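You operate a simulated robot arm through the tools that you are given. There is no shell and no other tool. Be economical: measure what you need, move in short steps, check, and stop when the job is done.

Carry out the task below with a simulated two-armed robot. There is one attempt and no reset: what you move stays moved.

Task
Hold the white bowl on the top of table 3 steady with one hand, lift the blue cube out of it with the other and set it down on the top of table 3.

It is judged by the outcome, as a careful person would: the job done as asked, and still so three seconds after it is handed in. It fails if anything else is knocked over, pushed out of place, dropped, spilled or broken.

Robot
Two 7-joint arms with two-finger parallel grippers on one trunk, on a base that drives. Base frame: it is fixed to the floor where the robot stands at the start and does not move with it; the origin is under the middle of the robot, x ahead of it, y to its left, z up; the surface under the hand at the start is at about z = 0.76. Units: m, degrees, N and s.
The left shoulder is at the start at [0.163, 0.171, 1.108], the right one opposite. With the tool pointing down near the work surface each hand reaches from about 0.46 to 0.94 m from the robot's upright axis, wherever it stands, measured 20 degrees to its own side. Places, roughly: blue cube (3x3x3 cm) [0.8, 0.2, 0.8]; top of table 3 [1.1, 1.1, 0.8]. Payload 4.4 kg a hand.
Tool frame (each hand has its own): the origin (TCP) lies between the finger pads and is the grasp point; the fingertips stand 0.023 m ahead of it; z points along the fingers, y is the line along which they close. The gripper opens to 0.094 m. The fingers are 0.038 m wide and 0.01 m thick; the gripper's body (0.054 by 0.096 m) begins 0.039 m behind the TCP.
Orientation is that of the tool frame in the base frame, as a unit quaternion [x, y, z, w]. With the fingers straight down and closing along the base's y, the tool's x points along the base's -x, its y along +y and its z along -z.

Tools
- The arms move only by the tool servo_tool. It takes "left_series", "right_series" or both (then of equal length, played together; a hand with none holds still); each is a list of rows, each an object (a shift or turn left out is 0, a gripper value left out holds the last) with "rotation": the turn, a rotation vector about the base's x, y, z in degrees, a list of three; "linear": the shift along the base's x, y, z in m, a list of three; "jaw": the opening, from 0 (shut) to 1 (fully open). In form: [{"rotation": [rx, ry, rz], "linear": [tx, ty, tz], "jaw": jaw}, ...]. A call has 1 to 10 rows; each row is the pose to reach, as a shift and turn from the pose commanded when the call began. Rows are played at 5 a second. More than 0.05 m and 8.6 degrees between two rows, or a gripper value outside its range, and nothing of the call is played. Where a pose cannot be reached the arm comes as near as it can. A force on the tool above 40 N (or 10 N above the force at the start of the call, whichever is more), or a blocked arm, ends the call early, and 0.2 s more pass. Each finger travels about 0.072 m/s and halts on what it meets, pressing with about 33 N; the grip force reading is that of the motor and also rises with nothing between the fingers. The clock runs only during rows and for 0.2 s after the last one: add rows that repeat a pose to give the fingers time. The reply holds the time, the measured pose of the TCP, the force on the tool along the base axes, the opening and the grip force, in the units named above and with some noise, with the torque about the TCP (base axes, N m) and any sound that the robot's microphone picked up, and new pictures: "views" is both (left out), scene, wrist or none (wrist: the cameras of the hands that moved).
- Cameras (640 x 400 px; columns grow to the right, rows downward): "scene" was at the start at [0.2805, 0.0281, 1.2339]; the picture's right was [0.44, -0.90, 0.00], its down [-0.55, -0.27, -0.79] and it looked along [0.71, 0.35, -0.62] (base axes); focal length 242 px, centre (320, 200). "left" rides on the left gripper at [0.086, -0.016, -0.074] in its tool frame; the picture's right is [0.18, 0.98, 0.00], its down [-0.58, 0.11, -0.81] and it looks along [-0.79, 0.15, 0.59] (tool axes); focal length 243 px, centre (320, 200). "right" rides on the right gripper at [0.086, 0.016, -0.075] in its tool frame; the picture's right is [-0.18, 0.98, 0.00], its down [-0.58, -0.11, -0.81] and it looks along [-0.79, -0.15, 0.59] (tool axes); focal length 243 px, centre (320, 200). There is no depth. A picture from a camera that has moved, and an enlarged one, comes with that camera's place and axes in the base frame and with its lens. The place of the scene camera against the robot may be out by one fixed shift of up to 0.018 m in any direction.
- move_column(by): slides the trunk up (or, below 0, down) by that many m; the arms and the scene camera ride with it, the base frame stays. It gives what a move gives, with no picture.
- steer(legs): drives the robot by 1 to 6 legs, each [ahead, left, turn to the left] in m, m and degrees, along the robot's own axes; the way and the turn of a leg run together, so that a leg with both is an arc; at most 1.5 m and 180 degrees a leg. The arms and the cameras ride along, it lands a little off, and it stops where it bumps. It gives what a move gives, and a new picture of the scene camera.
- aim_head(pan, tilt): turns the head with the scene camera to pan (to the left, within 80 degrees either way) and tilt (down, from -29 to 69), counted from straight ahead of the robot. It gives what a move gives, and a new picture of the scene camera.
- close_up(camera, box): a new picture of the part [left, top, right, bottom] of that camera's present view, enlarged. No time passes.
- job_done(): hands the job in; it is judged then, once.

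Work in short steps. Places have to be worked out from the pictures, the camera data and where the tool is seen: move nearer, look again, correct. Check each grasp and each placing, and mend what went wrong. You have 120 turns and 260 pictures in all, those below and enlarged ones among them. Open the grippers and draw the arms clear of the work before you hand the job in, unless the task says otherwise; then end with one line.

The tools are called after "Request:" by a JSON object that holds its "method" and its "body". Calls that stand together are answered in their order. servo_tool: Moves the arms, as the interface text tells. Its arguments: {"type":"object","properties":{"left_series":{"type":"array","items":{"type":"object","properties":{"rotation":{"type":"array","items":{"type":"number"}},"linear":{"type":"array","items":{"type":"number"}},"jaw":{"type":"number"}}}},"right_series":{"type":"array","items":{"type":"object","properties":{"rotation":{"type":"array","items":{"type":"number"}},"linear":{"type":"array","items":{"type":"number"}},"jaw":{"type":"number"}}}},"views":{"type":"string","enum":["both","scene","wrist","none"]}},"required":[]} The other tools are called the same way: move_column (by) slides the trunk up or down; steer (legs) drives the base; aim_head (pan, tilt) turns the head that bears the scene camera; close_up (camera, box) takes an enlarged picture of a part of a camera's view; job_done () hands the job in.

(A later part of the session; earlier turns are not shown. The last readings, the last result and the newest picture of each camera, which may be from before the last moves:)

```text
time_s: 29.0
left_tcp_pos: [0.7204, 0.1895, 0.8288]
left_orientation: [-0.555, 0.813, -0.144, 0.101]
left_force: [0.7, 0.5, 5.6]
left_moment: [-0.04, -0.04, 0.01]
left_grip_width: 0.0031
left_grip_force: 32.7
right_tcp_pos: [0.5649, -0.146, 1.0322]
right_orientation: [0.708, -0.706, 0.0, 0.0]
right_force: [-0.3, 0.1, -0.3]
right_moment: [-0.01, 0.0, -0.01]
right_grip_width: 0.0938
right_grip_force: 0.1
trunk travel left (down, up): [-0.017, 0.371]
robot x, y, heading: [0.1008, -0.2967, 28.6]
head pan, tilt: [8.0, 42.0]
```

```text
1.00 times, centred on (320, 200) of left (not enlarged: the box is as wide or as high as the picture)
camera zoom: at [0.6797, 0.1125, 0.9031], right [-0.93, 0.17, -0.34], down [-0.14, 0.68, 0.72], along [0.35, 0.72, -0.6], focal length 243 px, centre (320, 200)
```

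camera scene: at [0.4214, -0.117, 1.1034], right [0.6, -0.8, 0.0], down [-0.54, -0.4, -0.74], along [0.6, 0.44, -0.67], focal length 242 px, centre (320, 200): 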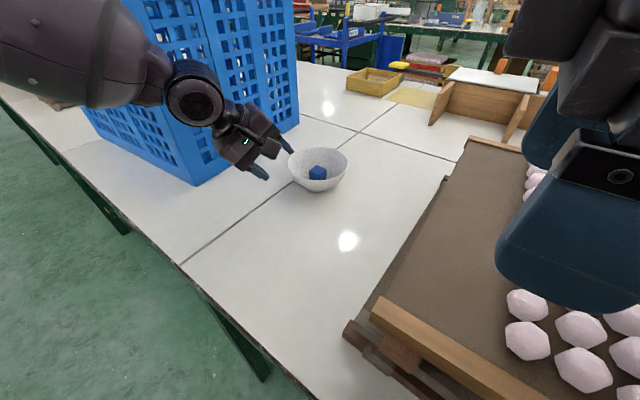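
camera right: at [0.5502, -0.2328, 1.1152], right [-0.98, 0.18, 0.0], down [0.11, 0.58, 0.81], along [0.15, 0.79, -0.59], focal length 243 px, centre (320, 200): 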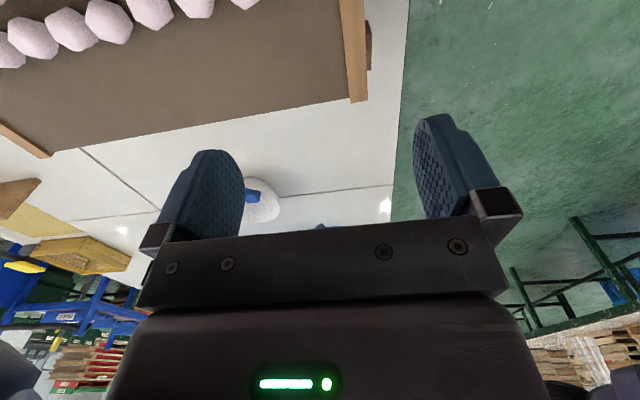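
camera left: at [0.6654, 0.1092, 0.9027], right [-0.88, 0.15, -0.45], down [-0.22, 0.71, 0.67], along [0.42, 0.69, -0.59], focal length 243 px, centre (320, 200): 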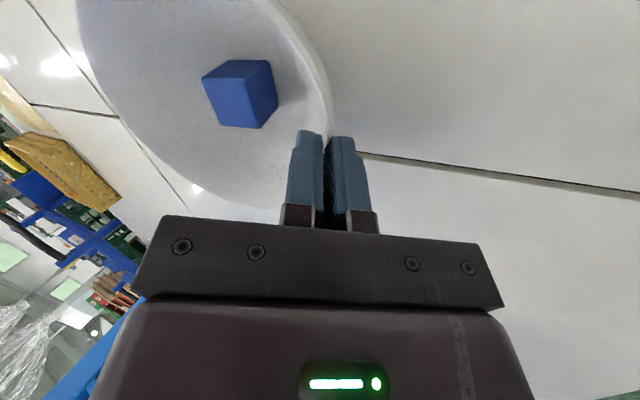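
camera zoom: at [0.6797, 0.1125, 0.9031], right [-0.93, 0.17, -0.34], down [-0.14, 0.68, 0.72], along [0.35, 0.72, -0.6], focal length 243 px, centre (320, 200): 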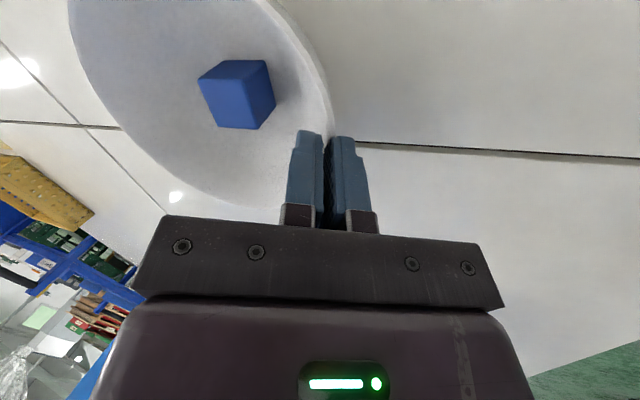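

The bowl now rests level on the table with about 6 N of contact, and is held firmly. The cube is near (0.787, 0.166), turned about -8°. I bring the right hand over toward it, matching that yaw and narrowing the opening.

Request:
{"method": "servo_tool", "body": {"right_series": [{"linear": [0.025, 0.015, 0.005], "rotation": [0, 0, -1], "jaw": 0.5}, {"linear": [0.05, 0.03, 0.01], "rotation": [0, 0, -2], "jaw": 0.5}, {"linear": [0.075, 0.045, 0.015], "rotation": [0, 0, -3.5], "jaw": 0.5}, {"linear": [0.1, 0.06, 0.02], "rotation": [0, 0, -5], "jaw": 0.5}, {"linear": [0.13, 0.08, 0.02], "rotation": [0, 0, -6.5], "jaw": 0.5}, {"linear": [0.16, 0.1, 0.02], "rotation": [0, 0, -8], "jaw": 0.5}, {"linear": [0.19, 0.12, 0.02], "rotation": [0, 0, -8], "jaw": 0.5}, {"linear": [0.19, 0.12, 0.02], "rotation": [0, 0, -8], "jaw": 0.5}], "views": "none"}}

Request:
{"method": "servo_tool", "body": {"right_series": [{"rotation": [5.94, -0.83, 0], "linear": [0.002, 0, -0.005]}, {"rotation": [11.9, -1.67, 0], "linear": [0.005, 0, -0.01]}, {"rotation": [17.8, -2.5, 0], "linear": [0.01, 0, -0.02]}, {"rotation": [23.8, -3.3, 0], "linear": [0.01, 0, -0.03]}, {"rotation": [29.7, -4.2, 0], "linear": [0.01, 0, -0.04]}, {"rotation": [35.6, -5, 0], "linear": [0.01, 0, -0.05]}, {"rotation": [39.6, -5.6, 0], "linear": [0.01, 0, -0.06]}, {"rotation": [39.6, -5.6, 0], "linear": [0.01, 0, -0.06]}], "views": "both"}}

```text
time_s: 30.8
left_tcp_pos: [0.7203, 0.1895, 0.8269]
left_orientation: [-0.554, 0.814, -0.143, 0.1]
left_force: [-0.8, 1.2, 6.6]
left_moment: [-0.04, -0.07, 0.06]
left_grip_width: 0.0034
left_grip_force: 33.4
right_tcp_pos: [0.7593, -0.0259, 1.0526]
right_orientation: [-0.657, 0.754, 0.0, 0.001]
right_force: [0.0, -0.4, 0.0]
right_moment: [0.01, 0.0, 0.01]
right_grip_width: 0.0472
right_grip_force: 0.1
trunk travel left (down, up): [-0.017, 0.371]
robot x, y, heading: [0.0976, -0.2957, 28.6]
head pan, tilt: [8.0, 42.0]
```

```text
time_s: 32.8
left_tcp_pos: [0.703, 0.2083, 0.8464]
left_orientation: [-0.56, 0.807, -0.151, 0.112]
left_force: [0.3, 0.8, -2.1]
left_moment: [0.05, 0.14, 0.03]
left_grip_width: 0.0032
left_grip_force: 32.8
right_tcp_pos: [0.7379, -0.0005, 1.0779]
right_orientation: [-0.634, 0.667, 0.215, 0.326]
right_force: [0.7, -0.3, -1.2]
right_moment: [0.05, 0.0, 0.02]
right_grip_width: 0.0471
right_grip_force: 0.0
trunk travel left (down, up): [-0.017, 0.371]
robot x, y, heading: [0.1008, -0.2975, 29.6]
head pan, tilt: [8.0, 42.0]
stopped in row 8 (right hand): the arm was blocked; the commanded pose is now the measured one
camera scene: at [0.4078, -0.0995, 1.1038], right [0.61, -0.79, 0.02], down [-0.52, -0.42, -0.75], along [0.6, 0.45, -0.66], focal length 242 px, centre (320, 200)
camera right: at [0.7113, -0.1117, 1.066], right [-0.97, 0.23, 0.01], down [-0.03, -0.17, 0.99], along [0.23, 0.96, 0.17], focal length 243 px, centre (320, 200)
```

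scene: 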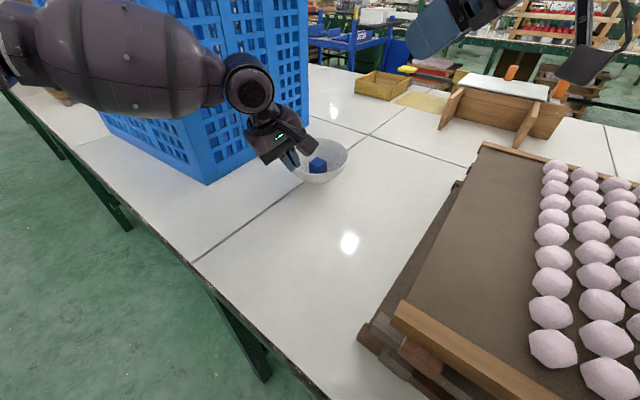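
right: 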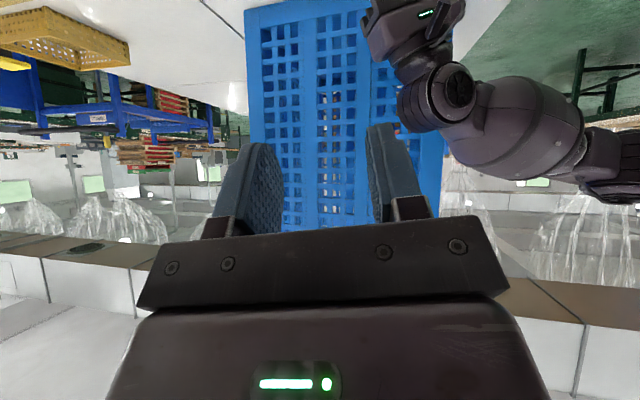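

The right arm is blocked and the robot is being pushed, probably by the forearm meeting the tray when leaning. I reverse the lean at once.

Request:
{"method": "servo_tool", "body": {"right_series": [{"rotation": [-5.94, 0.83, 0], "linear": [0, 0, 0.01]}, {"rotation": [-11.9, 1.67, 0], "linear": [0, 0, 0.02]}, {"rotation": [-17.8, 2.5, 0], "linear": [0, 0, 0.03]}, {"rotation": [-23.8, 3.3, 0], "linear": [0, 0, 0.04]}, {"rotation": [-23.8, 3.3, 0], "linear": [0, 0, 0.04]}], "views": "both"}}

```text
time_s: 34.0
left_tcp_pos: [0.7153, 0.1974, 0.8258]
left_orientation: [-0.56, 0.81, -0.141, 0.101]
left_force: [2.5, -0.7, 3.8]
left_moment: [-0.14, -0.21, 0.05]
left_grip_width: 0.0033
left_grip_force: 33.0
right_tcp_pos: [0.7566, -0.0113, 1.0865]
right_orientation: [-0.671, 0.719, 0.101, 0.151]
right_force: [-0.6, 1.0, -0.2]
right_moment: [0.01, 0.01, -0.01]
right_grip_width: 0.047
right_grip_force: 0.1
trunk travel left (down, up): [-0.017, 0.371]
robot x, y, heading: [0.0985, -0.2972, 29.4]
head pan, tilt: [8.0, 42.0]
camera scene: at [0.4261, -0.1099, 1.0934], right [0.61, -0.8, 0.0], down [-0.53, -0.41, -0.74], along [0.59, 0.45, -0.67], focal length 242 px, centre (320, 200)
camera right: at [0.7302, -0.1166, 1.1247], right [-0.97, 0.25, 0.01], down [0.08, 0.25, 0.96], along [0.24, 0.93, -0.26], focal length 243 px, centre (320, 200)
```

scene: 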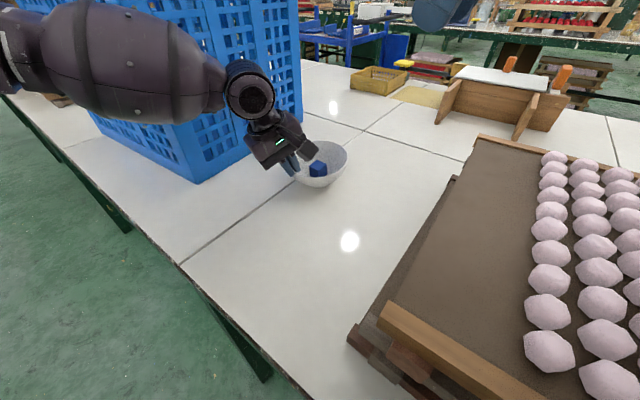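
right: 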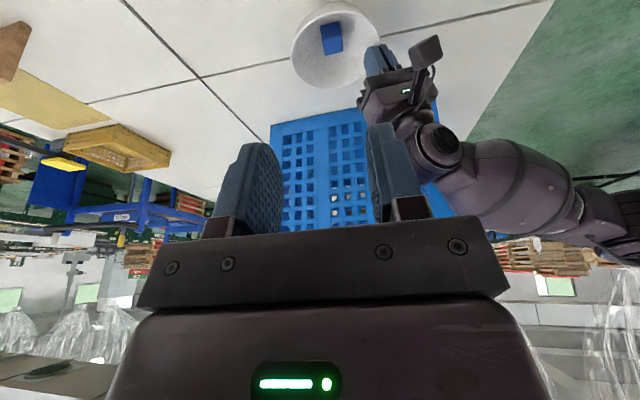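

Upright again; the bowl stayed in the grip and shifted about 1 cm. I look right to see what the arm met and whether the tray is undisturbed.

Request:
{"method": "aim_head", "body": {"pan": -50, "tilt": 35}}

```text
time_s: 35.3
left_tcp_pos: [0.7156, 0.1986, 0.8264]
left_orientation: [-0.56, 0.81, -0.143, 0.101]
left_force: [0.9, -0.4, 1.5]
left_moment: [-0.07, 0.0, -0.01]
left_grip_width: 0.0033
left_grip_force: 33.0
right_tcp_pos: [0.7569, -0.0117, 1.0884]
right_orientation: [-0.671, 0.719, 0.102, 0.152]
right_force: [0.7, 0.1, 0.3]
right_moment: [0.01, 0.0, 0.0]
right_grip_width: 0.0469
right_grip_force: 0.0
trunk travel left (down, up): [-0.017, 0.371]
robot x, y, heading: [0.0969, -0.2941, 29.3]
head pan, tilt: [-50.0, 35.0]
camera scene: at [0.4416, -0.1918, 1.1044], right [-0.35, -0.94, 0.0], down [-0.54, 0.2, -0.82], along [0.77, -0.29, -0.57], focal length 242 px, centre (320, 200)
```

scene: 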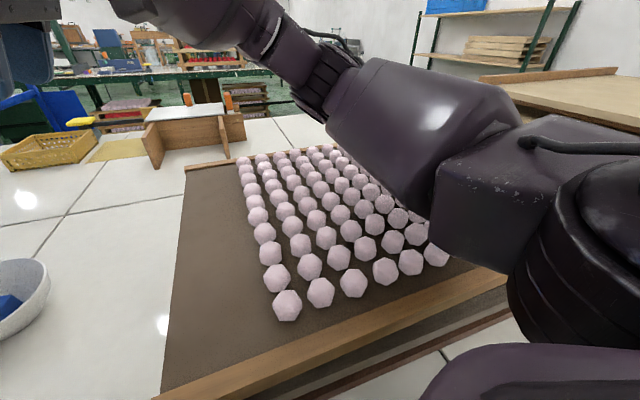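

Request:
{"method": "close_up", "body": {"camera": "scene", "box": [220, 130, 480, 330]}}

```text
2.00 times, centred on (350, 230) of scene
camera zoom: at [0.4416, -0.1918, 1.1044], right [-0.35, -0.94, 0.0], down [-0.54, 0.2, -0.82], along [0.77, -0.29, -0.57], focal length 485 px, centre (260, 140)
```

zoom: 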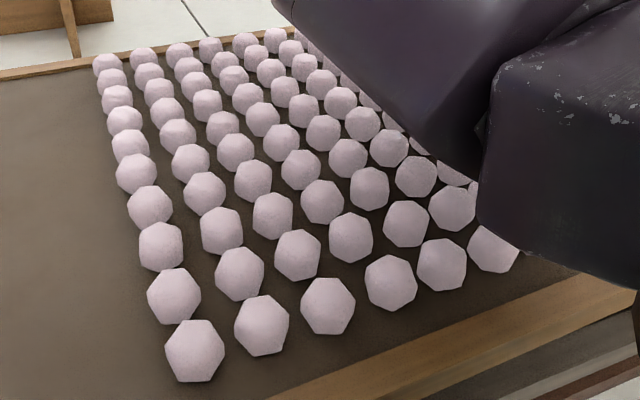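

The balls are still in orderly rows; only the elbow is near them. So no leaning for the right hand. Instead I use it vertical, closing along y, with its camera turned to the far side so its thin side faces the left hand. I level it and turn it high up.

Request:
{"method": "servo_tool", "body": {"right_series": [{"rotation": [-6.8, 1.57, 0]}, {"rotation": [-13.7, 3.1, 0]}, {"rotation": [-20.5, 4.7, 0]}, {"rotation": [-20.5, 4.7, 0]}], "views": "none"}}

Request:
{"method": "servo_tool", "body": {"right_series": [{"rotation": [0, 0, 8.4]}, {"rotation": [0, 0, 16.8]}, {"rotation": [0, 0, 25.2]}, {"rotation": [0, 0, 33.6]}, {"rotation": [0, 0, 42]}, {"rotation": [0, 0, 50.4]}, {"rotation": [0, 0, 58.8]}, {"rotation": [0, 0, 67.2]}, {"rotation": [0, 0, 75.6]}, {"rotation": [0, 0, 84]}], "views": "wrist"}}

```text
time_s: 36.3
left_tcp_pos: [0.7159, 0.1984, 0.8277]
left_orientation: [-0.56, 0.81, -0.142, 0.101]
left_force: [-0.9, 0.0, 3.4]
left_moment: [-0.04, 0.05, -0.04]
left_grip_width: 0.0031
left_grip_force: 32.7
right_tcp_pos: [0.7563, -0.0117, 1.0863]
right_orientation: [-0.682, 0.731, -0.001, 0.0]
right_force: [0.2, 1.2, -0.7]
right_moment: [0.0, 0.0, 0.03]
right_grip_width: 0.0471
right_grip_force: 0.0
trunk travel left (down, up): [-0.017, 0.371]
robot x, y, heading: [0.0993, -0.295, 29.2]
head pan, tilt: [-50.0, 35.0]
```

```text
time_s: 38.2
left_tcp_pos: [0.716, 0.1972, 0.8266]
left_orientation: [-0.559, 0.811, -0.142, 0.101]
left_force: [-1.9, 1.5, 2.1]
left_moment: [-0.01, 0.11, 0.02]
left_grip_width: 0.0032
left_grip_force: 32.8
right_tcp_pos: [0.5147, -0.0882, 1.0522]
right_orientation: [0.973, -0.231, 0.0, 0.0]
right_force: [2.6, 13.8, -0.3]
right_moment: [-1.08, 0.1, -0.41]
right_grip_width: 0.047
right_grip_force: 0.0
right hand out of reach, approached as far as the arm can: row 2, 3, 4, 5, 6, 7, 8, 9
trunk travel left (down, up): [-0.017, 0.371]
robot x, y, heading: [0.0972, -0.2933, 29.3]
head pan, tilt: [-50.0, 35.0]
stopped in row 9 (right hand): the force on the tool passed its limit at 125 N (the readings are from after the stop); the commanded pose is now the measured one
camera right: at [0.5852, -0.1413, 1.1265], right [-0.61, -0.8, 0.0], down [-0.47, 0.36, 0.81], along [-0.64, 0.49, -0.59], focal length 243 px, centre (320, 200)
```

right: 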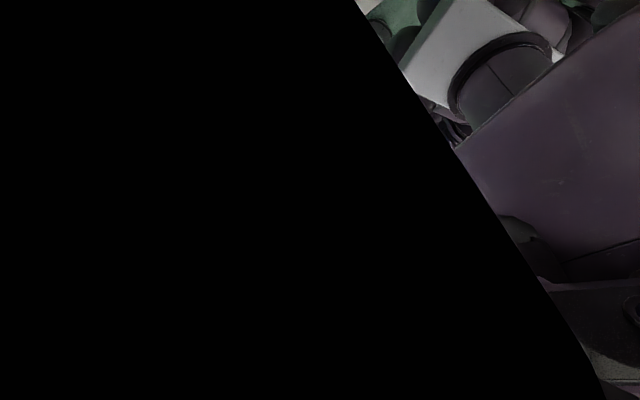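

The right wrist can't make that turn, and the hand drifted against the robot's own head. I draw it away and turn back.

Request:
{"method": "servo_tool", "body": {"right_series": [{"linear": [0.02, 0.01, 0], "rotation": [0, 0, -4]}, {"linear": [0.05, 0.02, 0], "rotation": [0, 0, -12]}, {"linear": [0.08, 0.03, 0], "rotation": [0, 0, -20]}, {"linear": [0.11, 0.04, 0.005], "rotation": [0, 0, -28]}, {"linear": [0.14, 0.05, 0.01], "rotation": [0, 0, -36]}, {"linear": [0.16, 0.055, 0.02], "rotation": [0, 0, -44]}, {"linear": [0.18, 0.06, 0.03], "rotation": [0, 0, -52]}, {"linear": [0.2, 0.065, 0.03], "rotation": [0, 0, -60]}, {"linear": [0.2, 0.065, 0.03], "rotation": [0, 0, -66]}, {"linear": [0.2, 0.065, 0.03], "rotation": [0, 0, -70]}], "views": "none"}}

Request:
{"method": "aim_head", "body": {"pan": 0, "tilt": 38}}

```text
time_s: 40.4
left_tcp_pos: [0.7161, 0.198, 0.8267]
left_orientation: [-0.56, 0.81, -0.142, 0.101]
left_force: [-0.4, 0.5, 2.9]
left_moment: [-0.01, 0.04, 0.01]
left_grip_width: 0.0034
left_grip_force: 33.0
right_tcp_pos: [0.7157, -0.024, 1.0825]
right_orientation: [-0.665, 0.747, 0.001, 0.0]
right_force: [0.3, 0.3, 0.1]
right_moment: [0.01, -0.02, 0.0]
right_grip_width: 0.0469
right_grip_force: 0.0
right hand out of reach, approached as far as the arm can: row 1, 2
trunk travel left (down, up): [-0.017, 0.371]
robot x, y, heading: [0.1066, -0.2962, 29.5]
head pan, tilt: [-50.0, 35.0]
```

```text
time_s: 41.5
left_tcp_pos: [0.7164, 0.1984, 0.827]
left_orientation: [-0.56, 0.81, -0.142, 0.101]
left_force: [-1.3, 0.5, 2.6]
left_moment: [-0.03, 0.05, -0.01]
left_grip_width: 0.0032
left_grip_force: 32.5
right_tcp_pos: [0.7155, -0.0228, 1.0815]
right_orientation: [-0.666, 0.746, 0.0, -0.001]
right_force: [0.2, 0.0, 0.2]
right_moment: [-0.04, -0.01, 0.0]
right_grip_width: 0.0471
right_grip_force: 0.0
trunk travel left (down, up): [-0.017, 0.371]
robot x, y, heading: [0.1021, -0.2969, 29.2]
head pan, tilt: [0.0, 38.0]
camera scene: at [0.4343, -0.1186, 1.1], right [0.49, -0.87, 0.0], down [-0.54, -0.3, -0.79], along [0.69, 0.39, -0.62], focal length 242 px, centre (320, 200)
```

scene: 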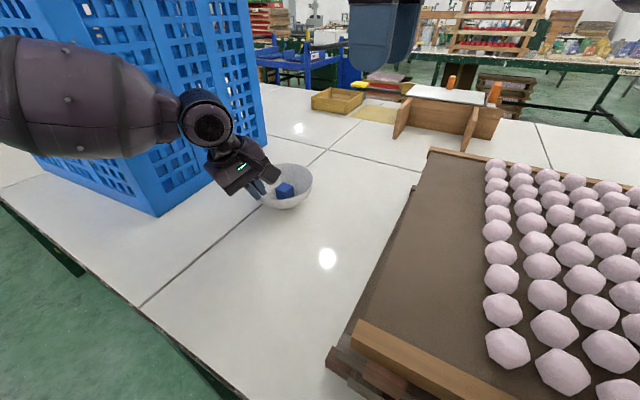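

The right arm is safe again and the bowl is still held. At this azimuth the two grippers would get too close without a strong right lean. So I release the bowl and back out, to regrip further round to the left (about azimuth 142°) with only the 20° lean that matches the wall.

Request:
{"method": "servo_tool", "body": {"left_series": [{"jaw": 0.15}, {"jaw": 0.3}, {"jaw": 0.45}, {"jaw": 0.5}, {"jaw": 0.5}, {"jaw": 0.5, "linear": [-0.006, 0.002, 0.018]}, {"jaw": 0.5, "linear": [-0.013, 0.005, 0.038]}, {"jaw": 0.5, "linear": [-0.02, 0.008, 0.06]}, {"jaw": 0.5, "linear": [-0.02, 0.008, 0.08]}], "views": "both"}}

Request:
{"method": "close_up", "body": {"camera": "scene", "box": [210, 130, 370, 230]}}

```text
time_s: 43.5
left_tcp_pos: [0.6967, 0.2056, 0.9089]
left_orientation: [-0.56, 0.81, -0.143, 0.1]
left_force: [0.3, -0.6, 0.1]
left_moment: [-0.02, -0.01, 0.0]
left_grip_width: 0.0469
left_grip_force: 0.1
right_tcp_pos: [0.715, -0.0234, 1.0831]
right_orientation: [-0.665, 0.747, 0.0, -0.001]
right_force: [-0.1, -0.1, -0.5]
right_moment: [0.0, -0.01, 0.02]
right_grip_width: 0.0468
right_grip_force: 0.1
trunk travel left (down, up): [-0.017, 0.371]
robot x, y, heading: [0.105, -0.2949, 29.5]
head pan, tilt: [0.0, 38.0]
camera scene: at [0.4344, -0.1187, 1.1], right [0.49, -0.87, 0.0], down [-0.54, -0.3, -0.79], along [0.69, 0.39, -0.62], focal length 242 px, centre (320, 200)
camera left: at [0.6566, 0.1288, 0.9843], right [-0.93, 0.15, -0.34], down [-0.15, 0.68, 0.72], along [0.34, 0.72, -0.6], focal length 243 px, centre (320, 200)
```

scene: 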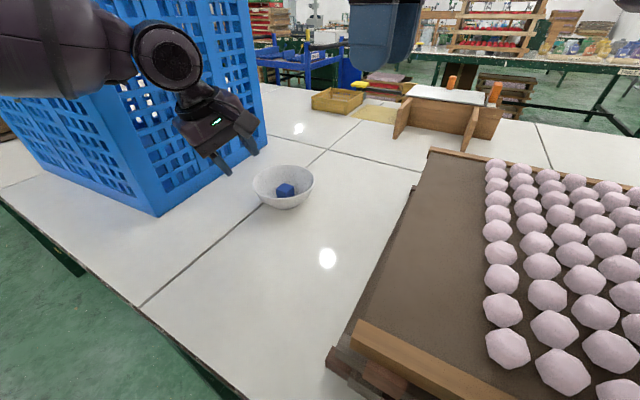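
left: 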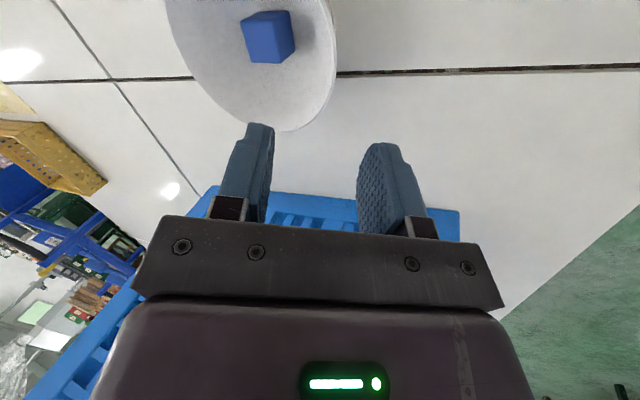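

```text
4.00 times, centred on (290, 180) of scene
camera zoom: at [0.4344, -0.1187, 1.1], right [0.49, -0.87, 0.0], down [-0.54, -0.3, -0.79], along [0.69, 0.39, -0.62], focal length 969 px, centre (440, 280)
```

zoom: 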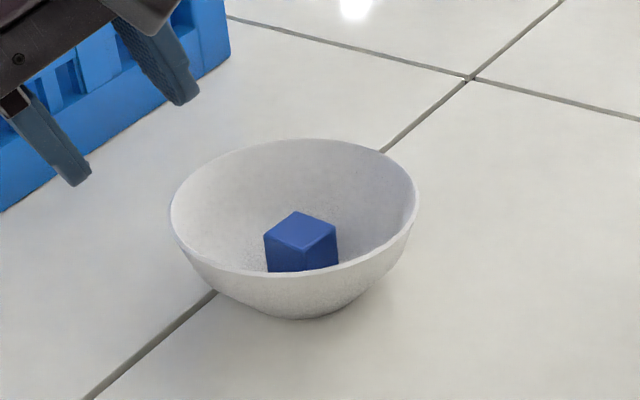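

The bowl stands flat again at about (0.7825, 0.175) with the cube in its centre. I raise the trunk 5 cm to give the right elbow room, then bring the left hand to the new azimuth above the rim.

Request:
{"method": "move_column", "body": {"by": 0.05}}

Request:
{"method": "servo_tool", "body": {"left_series": [{"linear": [0.002, 0.007, -0.015], "rotation": [0, 0, -4]}, {"linear": [0.004, 0.014, -0.03], "rotation": [0, 0, -8]}, {"linear": [0.006, 0.021, -0.045], "rotation": [0, 0, -12]}, {"linear": [0.007, 0.029, -0.06], "rotation": [0, 0, -17]}, {"linear": [0.007, 0.029, -0.06], "rotation": [0, 0, -17]}], "views": "both"}}

```text
time_s: 44.5
left_tcp_pos: [0.6972, 0.2066, 0.9547]
left_orientation: [-0.56, 0.81, -0.142, 0.099]
left_force: [1.0, -0.3, 0.1]
left_moment: [-0.02, 0.03, -0.03]
left_grip_width: 0.047
left_grip_force: 0.0
right_tcp_pos: [0.7172, -0.0225, 1.1284]
right_orientation: [-0.665, 0.747, 0.0, -0.003]
right_force: [1.0, -0.2, -0.4]
right_moment: [0.01, 0.02, 0.03]
right_grip_width: 0.047
right_grip_force: 0.0
trunk travel left (down, up): [-0.067, 0.321]
robot x, y, heading: [0.0996, -0.2964, 29.3]
head pan, tilt: [0.0, 38.0]
```

```text
time_s: 45.7
left_tcp_pos: [0.6998, 0.2423, 0.9021]
left_orientation: [-0.432, 0.885, -0.155, 0.08]
left_force: [-0.3, 0.3, -0.3]
left_moment: [0.03, 0.01, -0.02]
left_grip_width: 0.0471
left_grip_force: 0.1
left hand out of reach, approached as far as the arm can: row 3, 4, 5
right_tcp_pos: [0.7141, -0.0263, 1.1332]
right_orientation: [-0.666, 0.746, 0.001, 0.001]
right_force: [-0.6, -0.2, 0.0]
right_moment: [0.01, 0.0, 0.01]
right_grip_width: 0.0467
right_grip_force: 0.0
trunk travel left (down, up): [-0.067, 0.321]
robot x, y, heading: [0.1001, -0.2936, 29.3]
head pan, tilt: [0.0, 38.0]
camera scene: at [0.4014, -0.139, 1.1615], right [0.49, -0.87, 0.0], down [-0.54, -0.3, -0.79], along [0.69, 0.39, -0.61], focal length 242 px, centre (320, 200)
camera left: at [0.639, 0.1816, 0.977], right [-0.84, 0.42, -0.34], down [0.05, 0.69, 0.72], along [0.54, 0.59, -0.6], focal length 243 px, centre (320, 200)
```

scene: 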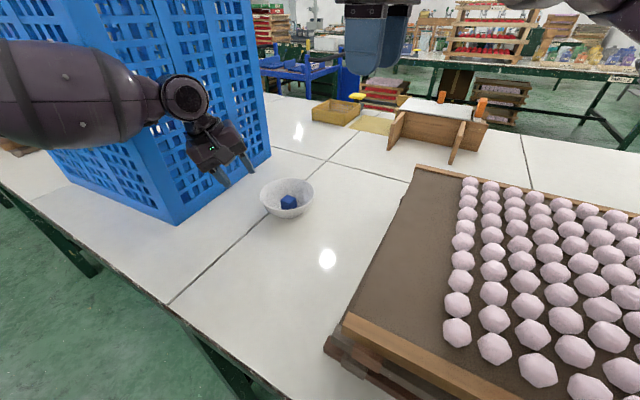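
left: 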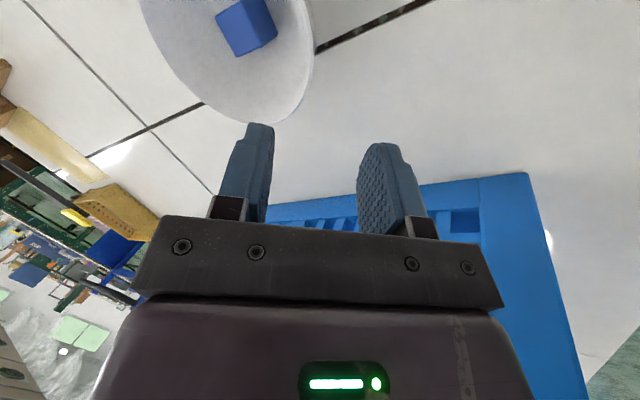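

The left arm stops short again at this trunk height, so I go back down 5 cm, lifting the left hand first to keep clear of the rim.

Request:
{"method": "servo_tool", "body": {"left_series": [{"linear": [0, 0, 0.02]}, {"linear": [0, 0, 0.05]}, {"linear": [0, 0, 0.05]}], "views": "none"}}

Request:
{"method": "move_column", "body": {"by": -0.06}}

```text
time_s: 46.5
left_tcp_pos: [0.6995, 0.2485, 0.9493]
left_orientation: [-0.434, 0.884, -0.156, 0.08]
left_force: [-0.2, -0.5, -0.4]
left_moment: [0.0, -0.01, 0.01]
left_grip_width: 0.0469
left_grip_force: 0.0
right_tcp_pos: [0.7156, -0.0234, 1.1313]
right_orientation: [-0.666, 0.746, 0.001, -0.001]
right_force: [-0.6, -0.3, -0.7]
right_moment: [0.0, 0.0, 0.02]
right_grip_width: 0.0472
right_grip_force: 0.0
trunk travel left (down, up): [-0.067, 0.321]
robot x, y, heading: [0.0996, -0.2957, 29.2]
head pan, tilt: [0.0, 38.0]
```

```text
time_s: 47.5
left_tcp_pos: [0.6984, 0.2429, 0.8865]
left_orientation: [-0.433, 0.885, -0.153, 0.075]
left_force: [0.5, -0.3, 0.3]
left_moment: [-0.04, 0.03, 0.01]
left_grip_width: 0.0471
left_grip_force: 0.1
right_tcp_pos: [0.7144, -0.0264, 1.0722]
right_orientation: [-0.666, 0.746, 0.001, 0.001]
right_force: [-0.1, 0.2, -0.1]
right_moment: [0.0, -0.02, 0.0]
right_grip_width: 0.047
right_grip_force: 0.0
trunk travel left (down, up): [-0.007, 0.381]
robot x, y, heading: [0.0983, -0.2946, 29.0]
head pan, tilt: [0.0, 38.0]
```

Request:
{"method": "servo_tool", "body": {"left_series": [{"linear": [0.006, -0.006, -0.008]}, {"linear": [0.012, -0.011, -0.016]}, {"linear": [0.0186, -0.0168, -0.0245]}, {"linear": [0.0186, -0.0168, -0.0245]}], "views": "both"}}

Request:
{"method": "close_up", "body": {"camera": "scene", "box": [210, 130, 370, 230]}}

```text
time_s: 48.5
left_tcp_pos: [0.72, 0.2308, 0.8659]
left_orientation: [-0.435, 0.883, -0.156, 0.079]
left_force: [0.2, 0.3, -0.1]
left_moment: [-0.01, 0.05, -0.05]
left_grip_width: 0.0471
left_grip_force: 0.0
right_tcp_pos: [0.7147, -0.0245, 1.0715]
right_orientation: [-0.665, 0.747, 0.002, -0.001]
right_force: [0.5, 0.1, -0.3]
right_moment: [-0.03, 0.0, 0.01]
right_grip_width: 0.0469
right_grip_force: 0.0
trunk travel left (down, up): [-0.007, 0.381]
robot x, y, heading: [0.1009, -0.2949, 29.4]
head pan, tilt: [0.0, 38.0]
camera scene: at [0.4393, -0.1157, 1.0889], right [0.49, -0.87, 0.0], down [-0.54, -0.3, -0.79], along [0.69, 0.39, -0.62], focal length 242 px, centre (320, 200)
camera left: at [0.6583, 0.1685, 0.941], right [-0.84, 0.42, -0.34], down [0.05, 0.69, 0.72], along [0.54, 0.59, -0.6], focal length 243 px, centre (320, 200)
```

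scene: 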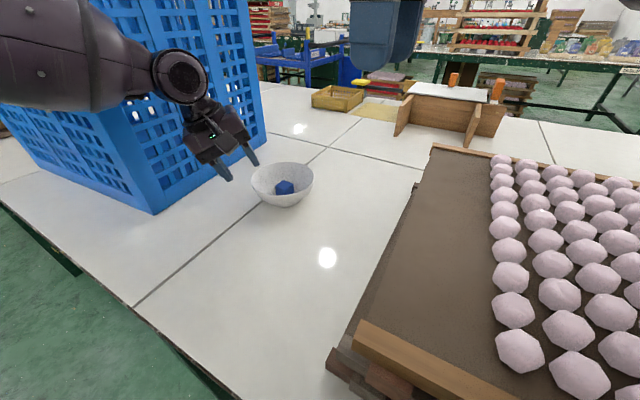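
left: 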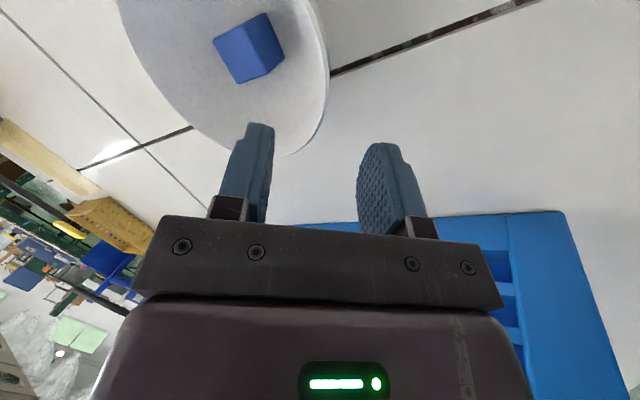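

```text
4.00 times, centred on (290, 180) of scene
camera zoom: at [0.4393, -0.1157, 1.0889], right [0.49, -0.87, 0.0], down [-0.54, -0.3, -0.79], along [0.69, 0.39, -0.62], focal length 969 px, centre (440, 280)
```

zoom: 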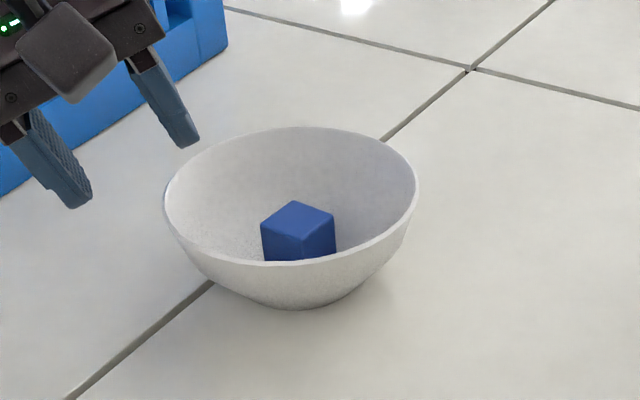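

No reach warning now. I go down another 2.5 cm toward the rim and check.

Request:
{"method": "servo_tool", "body": {"left_series": [{"linear": [0.002, -0.004, -0.01]}, {"linear": [0.005, -0.009, -0.023]}, {"linear": [0.005, -0.009, -0.023]}], "views": "wrist"}}

Request:
{"method": "close_up", "body": {"camera": "scene", "box": [210, 130, 370, 230]}}

```text
time_s: 49.3
left_tcp_pos: [0.7226, 0.2218, 0.8412]
left_orientation: [-0.434, 0.884, -0.155, 0.079]
left_force: [0.5, 0.2, 0.3]
left_moment: [0.01, -0.01, 0.01]
left_grip_width: 0.047
left_grip_force: 0.1
right_tcp_pos: [0.7144, -0.0234, 1.0724]
right_orientation: [-0.666, 0.746, 0.001, 0.0]
right_force: [-0.4, -0.3, 0.2]
right_moment: [0.0, 0.0, -0.03]
right_grip_width: 0.0472
right_grip_force: 0.0
trunk travel left (down, up): [-0.007, 0.381]
robot x, y, heading: [0.1005, -0.296, 29.3]
head pan, tilt: [0.0, 38.0]
camera left: at [0.6623, 0.1591, 0.9174], right [-0.84, 0.42, -0.34], down [0.05, 0.69, 0.72], along [0.54, 0.59, -0.6], focal length 243 px, centre (320, 200)
```

left: 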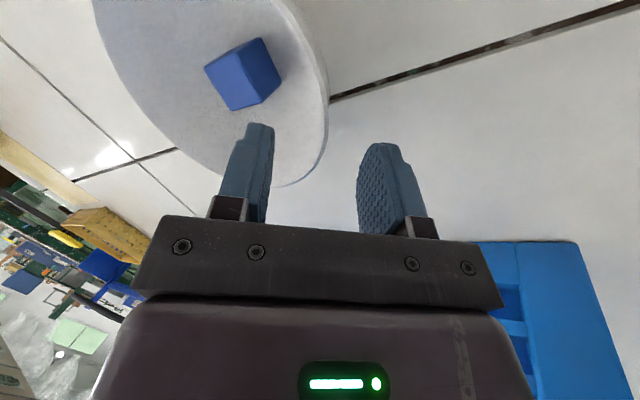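

```text
4.00 times, centred on (290, 180) of scene
camera zoom: at [0.4392, -0.1158, 1.089], right [0.49, -0.87, 0.0], down [-0.54, -0.3, -0.79], along [0.69, 0.39, -0.62], focal length 969 px, centre (440, 280)
```

zoom: 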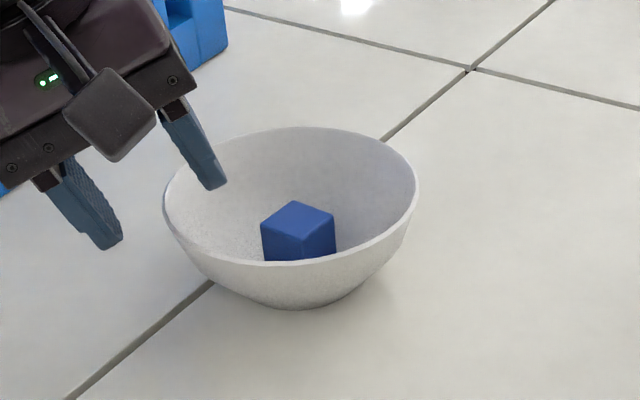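

The rim lies midway between the pads. I go down the last bit and close gently.

Request:
{"method": "servo_tool", "body": {"left_series": [{"linear": [0.0024, -0.0019, -0.008]}, {"linear": [0.0045, -0.0035, -0.0155]}, {"linear": [0.0045, -0.0035, -0.0155]}, {"linear": [0.0045, -0.0035, -0.0155], "jaw": 0.35}, {"linear": [0.0045, -0.0035, -0.0155], "jaw": 0.2}, {"linear": [0.0045, -0.0035, -0.0155], "jaw": 0.1}, {"linear": [0.0045, -0.0035, -0.0155], "jaw": 0.0}, {"linear": [0.0045, -0.0035, -0.0155], "jaw": 0.0}], "views": "wrist"}}

Request:
{"method": "close_up", "body": {"camera": "scene", "box": [210, 130, 370, 230]}}

```text
time_s: 51.1
left_tcp_pos: [0.7277, 0.219, 0.8267]
left_orientation: [-0.433, 0.884, -0.155, 0.079]
left_force: [-0.2, 0.9, 0.2]
left_moment: [0.11, 0.09, -0.01]
left_grip_width: 0.0102
left_grip_force: 32.9
right_tcp_pos: [0.7146, -0.0226, 1.0734]
right_orientation: [-0.665, 0.747, 0.001, 0.0]
right_force: [-0.1, -0.3, 1.1]
right_moment: [0.01, -0.02, 0.01]
right_grip_width: 0.0471
right_grip_force: 0.1
trunk travel left (down, up): [-0.007, 0.381]
robot x, y, heading: [0.1021, -0.2988, 29.3]
head pan, tilt: [0.0, 38.0]
camera left: at [0.6669, 0.1562, 0.9022], right [-0.84, 0.42, -0.34], down [0.05, 0.69, 0.72], along [0.54, 0.59, -0.6], focal length 243 px, centre (320, 200)
```

left: 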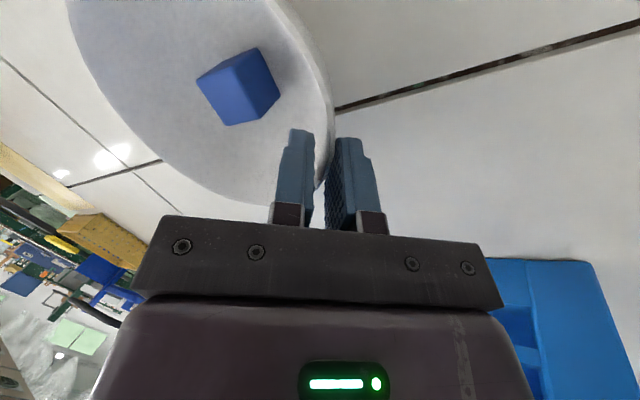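

```text
4.00 times, centred on (290, 180) of scene
camera zoom: at [0.4394, -0.1158, 1.0889], right [0.49, -0.87, 0.0], down [-0.54, -0.3, -0.79], along [0.69, 0.39, -0.62], focal length 969 px, centre (440, 280)
```

zoom: 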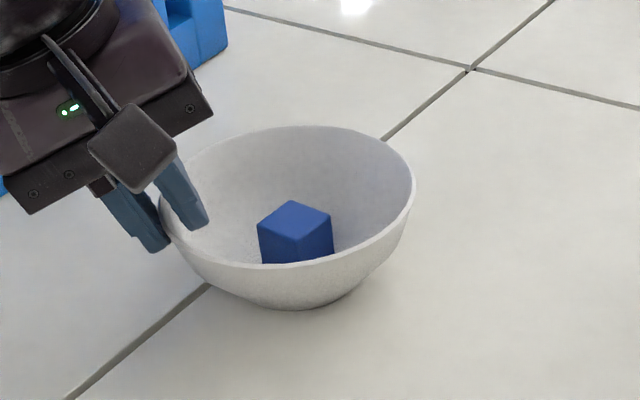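

The bowl is gripped firmly (33 N) and stays flat. The cube is at about (0.781, 0.174). I move the right hand closer, still upright and high, and then look at the elbow's clearance over the tray.

Request:
{"method": "servo_tool", "body": {"right_series": [{"linear": [0.015, 0.025, -0.005], "rotation": [0, 0, 0.5]}, {"linear": [0.03, 0.05, -0.01], "rotation": [0, 0, 1]}, {"linear": [0.045, 0.075, -0.02], "rotation": [0, 0, 1.5]}, {"linear": [0.06, 0.1, -0.03], "rotation": [0, 0, 2]}, {"linear": [0.06, 0.1, -0.03], "rotation": [0, 0, 2]}], "views": "wrist"}}

Request:
{"method": "aim_head", "body": {"pan": -50, "tilt": 35}}

```text
time_s: 52.3
left_tcp_pos: [0.727, 0.2185, 0.8261]
left_orientation: [-0.433, 0.884, -0.156, 0.078]
left_force: [-0.3, 0.0, 0.2]
left_moment: [0.03, 0.14, -0.04]
left_grip_width: 0.0101
left_grip_force: 32.8
right_tcp_pos: [0.7723, 0.0763, 1.04]
right_orientation: [-0.678, 0.735, 0.001, 0.0]
right_force: [-0.3, 0.5, 0.9]
right_moment: [0.0, 0.01, 0.02]
right_grip_width: 0.0468
right_grip_force: 0.0
trunk travel left (down, up): [-0.007, 0.381]
robot x, y, heading: [0.1018, -0.2914, 29.4]
head pan, tilt: [0.0, 38.0]
camera right: at [0.7511, -0.0092, 1.1145], right [-0.97, 0.26, 0.0], down [0.16, 0.57, 0.81], along [0.21, 0.78, -0.59], focal length 243 px, centre (320, 200)
```

right: 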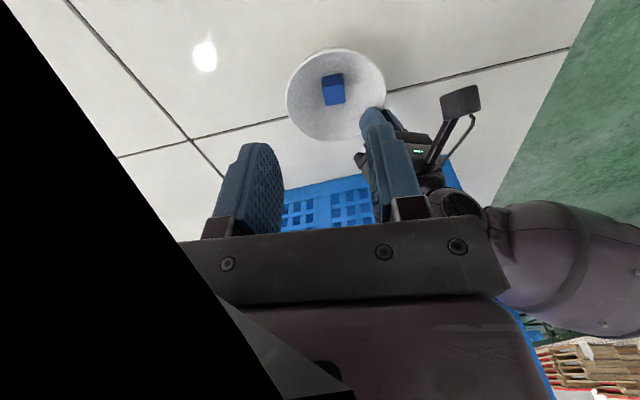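

```text
time_s: 53.4
left_tcp_pos: [0.7278, 0.2181, 0.826]
left_orientation: [-0.433, 0.884, -0.156, 0.078]
left_force: [-0.9, -0.4, -0.1]
left_moment: [0.02, 0.14, -0.02]
left_grip_width: 0.0101
left_grip_force: 32.8
right_tcp_pos: [0.7737, 0.0749, 1.0407]
right_orientation: [-0.678, 0.735, 0.001, 0.0]
right_force: [0.3, -0.2, 0.0]
right_moment: [0.02, -0.02, -0.02]
right_grip_width: 0.047
right_grip_force: 0.1
trunk travel left (down, up): [-0.007, 0.381]
robot x, y, heading: [0.1022, -0.2966, 29.4]
head pan, tilt: [-50.0, 35.0]
camera scene: at [0.4465, -0.1891, 1.0934], right [-0.35, -0.94, 0.0], down [-0.54, 0.2, -0.82], along [0.77, -0.29, -0.57], focal length 242 px, centre (320, 200)
```

scene: 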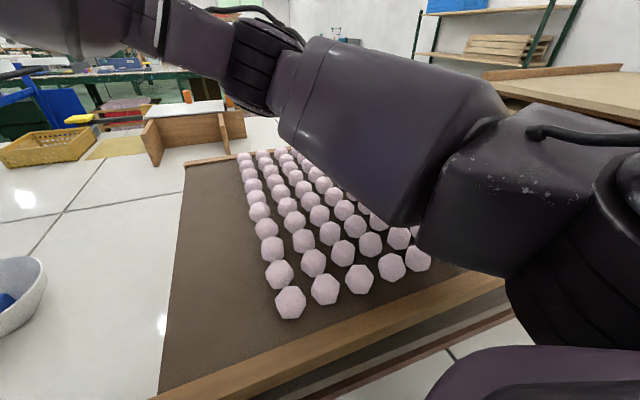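

The right forearm comes in from the far right and nearly touches its own wrist camera (the black corner), which is what blocked the lean. Lower down the forearm should slope away from it. I lower the hand right of the bowl in small steps and watch.

Request:
{"method": "servo_tool", "body": {"right_series": [{"linear": [0, -0.005, -0.025]}, {"linear": [0, -0.01, -0.05]}, {"linear": [0, -0.01, -0.075]}, {"linear": [0, -0.01, -0.1]}, {"linear": [0, -0.01, -0.1]}], "views": "both"}}

```text
time_s: 54.6
left_tcp_pos: [0.7268, 0.218, 0.8279]
left_orientation: [-0.433, 0.884, -0.157, 0.078]
left_force: [-0.2, -0.4, -0.9]
left_moment: [0.07, 0.15, 0.01]
left_grip_width: 0.0104
left_grip_force: 32.9
right_tcp_pos: [0.7726, 0.0664, 0.9434]
right_orientation: [-0.679, 0.734, -0.001, 0.002]
right_force: [-0.1, -0.1, 0.2]
right_moment: [0.0, -0.03, 0.02]
right_grip_width: 0.0471
right_grip_force: 0.1
trunk travel left (down, up): [-0.007, 0.381]
robot x, y, heading: [0.1023, -0.2959, 29.4]
head pan, tilt: [-50.0, 35.0]
camera scene: at [0.4459, -0.1884, 1.0942], right [-0.35, -0.94, 0.0], down [-0.54, 0.2, -0.82], along [0.77, -0.29, -0.57], focal length 242 px, centre (320, 200)
camera right: at [0.7499, -0.0183, 1.0185], right [-0.97, 0.26, 0.0], down [0.15, 0.57, 0.81], along [0.21, 0.78, -0.59], focal length 243 px, centre (320, 200)
```

scene: 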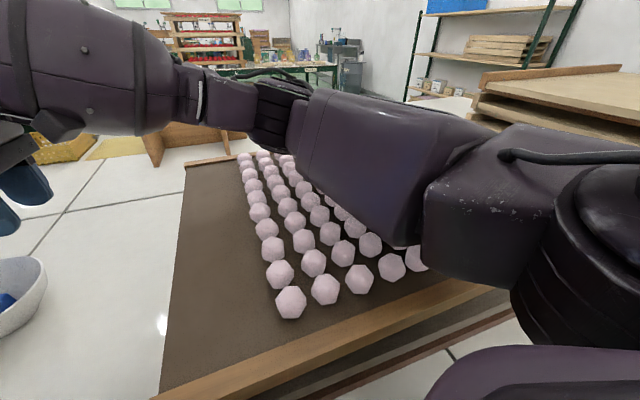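
right: 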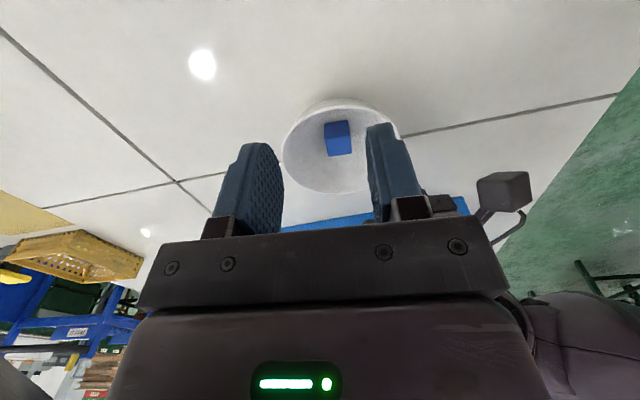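

The camera is clear of the forearm now, and the tray is untouched. I lean the hand 12° first and check again.

Request:
{"method": "servo_tool", "body": {"right_series": [{"rotation": [4, -0.35, 0]}, {"rotation": [8, -0.7, 0]}, {"rotation": [12, -1.05, 0]}, {"rotation": [12, -1.05, 0]}], "views": "both"}}

```text
time_s: 55.8
left_tcp_pos: [0.7185, 0.2175, 0.8323]
left_orientation: [-0.43, 0.885, -0.159, 0.081]
left_force: [0.4, 0.5, -2.2]
left_moment: [0.09, 0.12, 0.02]
left_grip_width: 0.0104
left_grip_force: 33.0
right_tcp_pos: [0.7634, 0.0767, 0.9686]
right_orientation: [-0.679, 0.725, 0.064, 0.1]
right_force: [0.7, -0.1, -0.2]
right_moment: [0.03, 0.02, 0.02]
right_grip_width: 0.047
right_grip_force: 0.0
trunk travel left (down, up): [-0.007, 0.381]
robot x, y, heading: [0.1005, -0.2967, 29.5]
head pan, tilt: [-50.0, 35.0]
stopped in row 4 (right hand): the arm was blocked; the commanded pose is now the measured one
camera scene: at [0.4369, -0.1834, 1.0967], right [-0.35, -0.94, 0.0], down [-0.53, 0.2, -0.83], along [0.77, -0.29, -0.56], focal length 242 px, centre (320, 200)
camera right: at [0.7383, -0.0233, 1.0204], right [-0.97, 0.25, 0.0], down [0.1, 0.37, 0.92], along [0.23, 0.89, -0.39], focal length 243 px, centre (320, 200)
```

scene: 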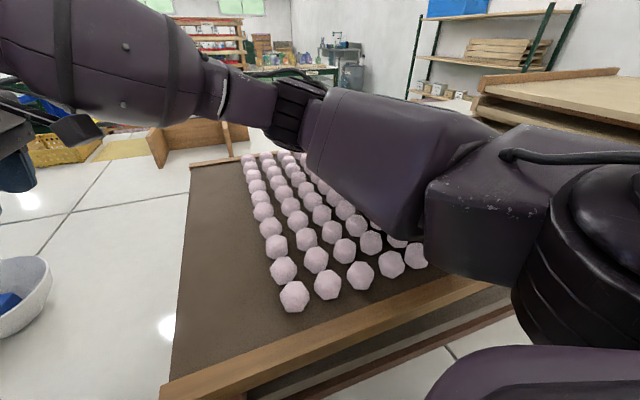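
right: 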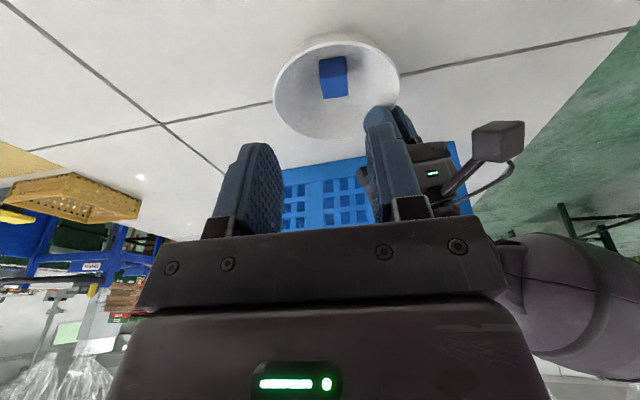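

Blocked again, so the right upper arm must be resting on the tray when leaning at this trunk height. I reverse immediately.

Request:
{"method": "servo_tool", "body": {"right_series": [{"rotation": [-4, 0.35, 0], "linear": [0, 0, 0.01]}, {"rotation": [-8, 0.7, 0], "linear": [0, -0.005, 0.02]}, {"rotation": [-14, 1.2, 0], "linear": [0, -0.01, 0.03]}, {"rotation": [-16, 1.4, 0], "linear": [0, -0.01, 0.04]}, {"rotation": [-16, 1.4, 0], "linear": [0, -0.01, 0.04]}], "views": "scene"}}

Request:
{"method": "close_up", "body": {"camera": "scene", "box": [200, 130, 520, 330]}}

```text
time_s: 57.0
left_tcp_pos: [0.7261, 0.2142, 0.8246]
left_orientation: [-0.43, 0.886, -0.154, 0.077]
left_force: [1.2, -0.8, 3.2]
left_moment: [-0.03, -0.09, 0.02]
left_grip_width: 0.0103
left_grip_force: 33.1
right_tcp_pos: [0.7719, 0.0628, 0.9946]
right_orientation: [-0.683, 0.73, -0.023, -0.014]
right_force: [0.7, 0.5, -0.2]
right_moment: [-0.03, -0.03, -0.03]
right_grip_width: 0.0468
right_grip_force: 0.1
trunk travel left (down, up): [-0.007, 0.381]
robot x, y, heading: [0.1026, -0.2967, 29.6]
head pan, tilt: [-50.0, 35.0]
camera scene: at [0.4472, -0.1876, 1.093], right [-0.35, -0.94, 0.0], down [-0.54, 0.2, -0.82], along [0.77, -0.29, -0.57], focal length 242 px, centre (320, 200)
```

scene: 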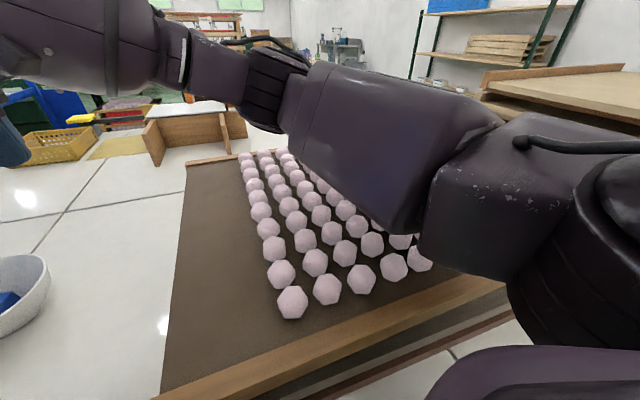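

```text
2.00 times, centred on (360, 230) of scene
camera zoom: at [0.4472, -0.1876, 1.093], right [-0.35, -0.94, 0.0], down [-0.54, 0.2, -0.82], along [0.77, -0.29, -0.57], focal length 485 px, centre (240, 140)
```

zoom: 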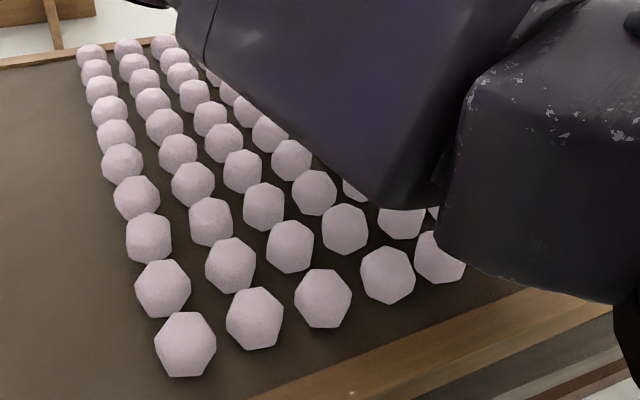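

Everything is upright and the balls are still in their rows. I need a higher trunk for the right arm, so I raise it 3 cm with the bowl gripped and send the left hand back down the same amount to see if it can follow.

Request:
{"method": "move_column", "body": {"by": 0.03}}

Request:
{"method": "servo_tool", "body": {"left_series": [{"linear": [0, 0, -0.01]}, {"linear": [0, 0, -0.02]}, {"linear": [0, 0, -0.028]}, {"linear": [0, 0, -0.028]}], "views": "wrist"}}

```text
time_s: 57.8
left_tcp_pos: [0.7259, 0.2146, 0.8905]
left_orientation: [-0.425, 0.885, -0.154, 0.11]
left_force: [0.8, -0.5, -3.3]
left_moment: [0.08, 0.15, -0.04]
left_grip_width: 0.0108
left_grip_force: 32.8
right_tcp_pos: [0.7733, 0.0621, 1.0231]
right_orientation: [-0.683, 0.73, -0.022, -0.017]
right_force: [0.9, 0.5, -0.5]
right_moment: [-0.04, 0.03, 0.03]
right_grip_width: 0.0469
right_grip_force: 0.1
trunk travel left (down, up): [-0.037, 0.351]
robot x, y, heading: [0.1032, -0.2928, 29.5]
head pan, tilt: [-50.0, 35.0]
```

```text
time_s: 58.8
left_tcp_pos: [0.7237, 0.2227, 0.8705]
left_orientation: [-0.423, 0.886, -0.154, 0.113]
left_force: [-0.1, 0.0, -2.8]
left_moment: [0.09, 0.14, 0.01]
left_grip_width: 0.0101
left_grip_force: 33.2
left hand out of reach, approached as far as the arm can: row 2, 3, 4
right_tcp_pos: [0.7717, 0.062, 1.027]
right_orientation: [-0.683, 0.73, -0.023, -0.014]
right_force: [0.3, 0.2, -0.9]
right_moment: [-0.04, -0.01, -0.03]
right_grip_width: 0.047
right_grip_force: 0.0
trunk travel left (down, up): [-0.037, 0.351]
robot x, y, heading: [0.0982, -0.297, 29.7]
head pan, tilt: [-50.0, 35.0]
camera left: at [0.6582, 0.1583, 0.9394], right [-0.82, 0.44, -0.37], down [0.01, 0.66, 0.75], along [0.58, 0.61, -0.55], focal length 243 px, centre (320, 200)
```

left: 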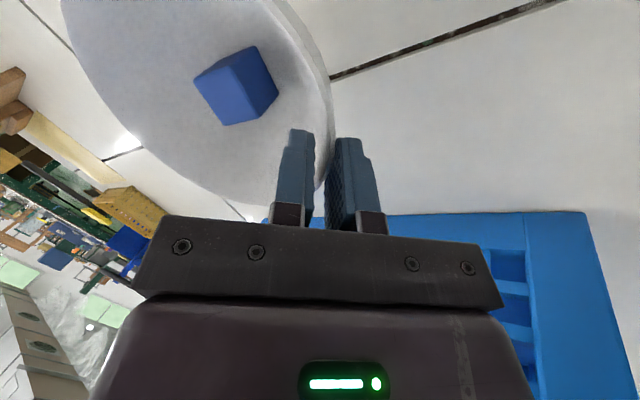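

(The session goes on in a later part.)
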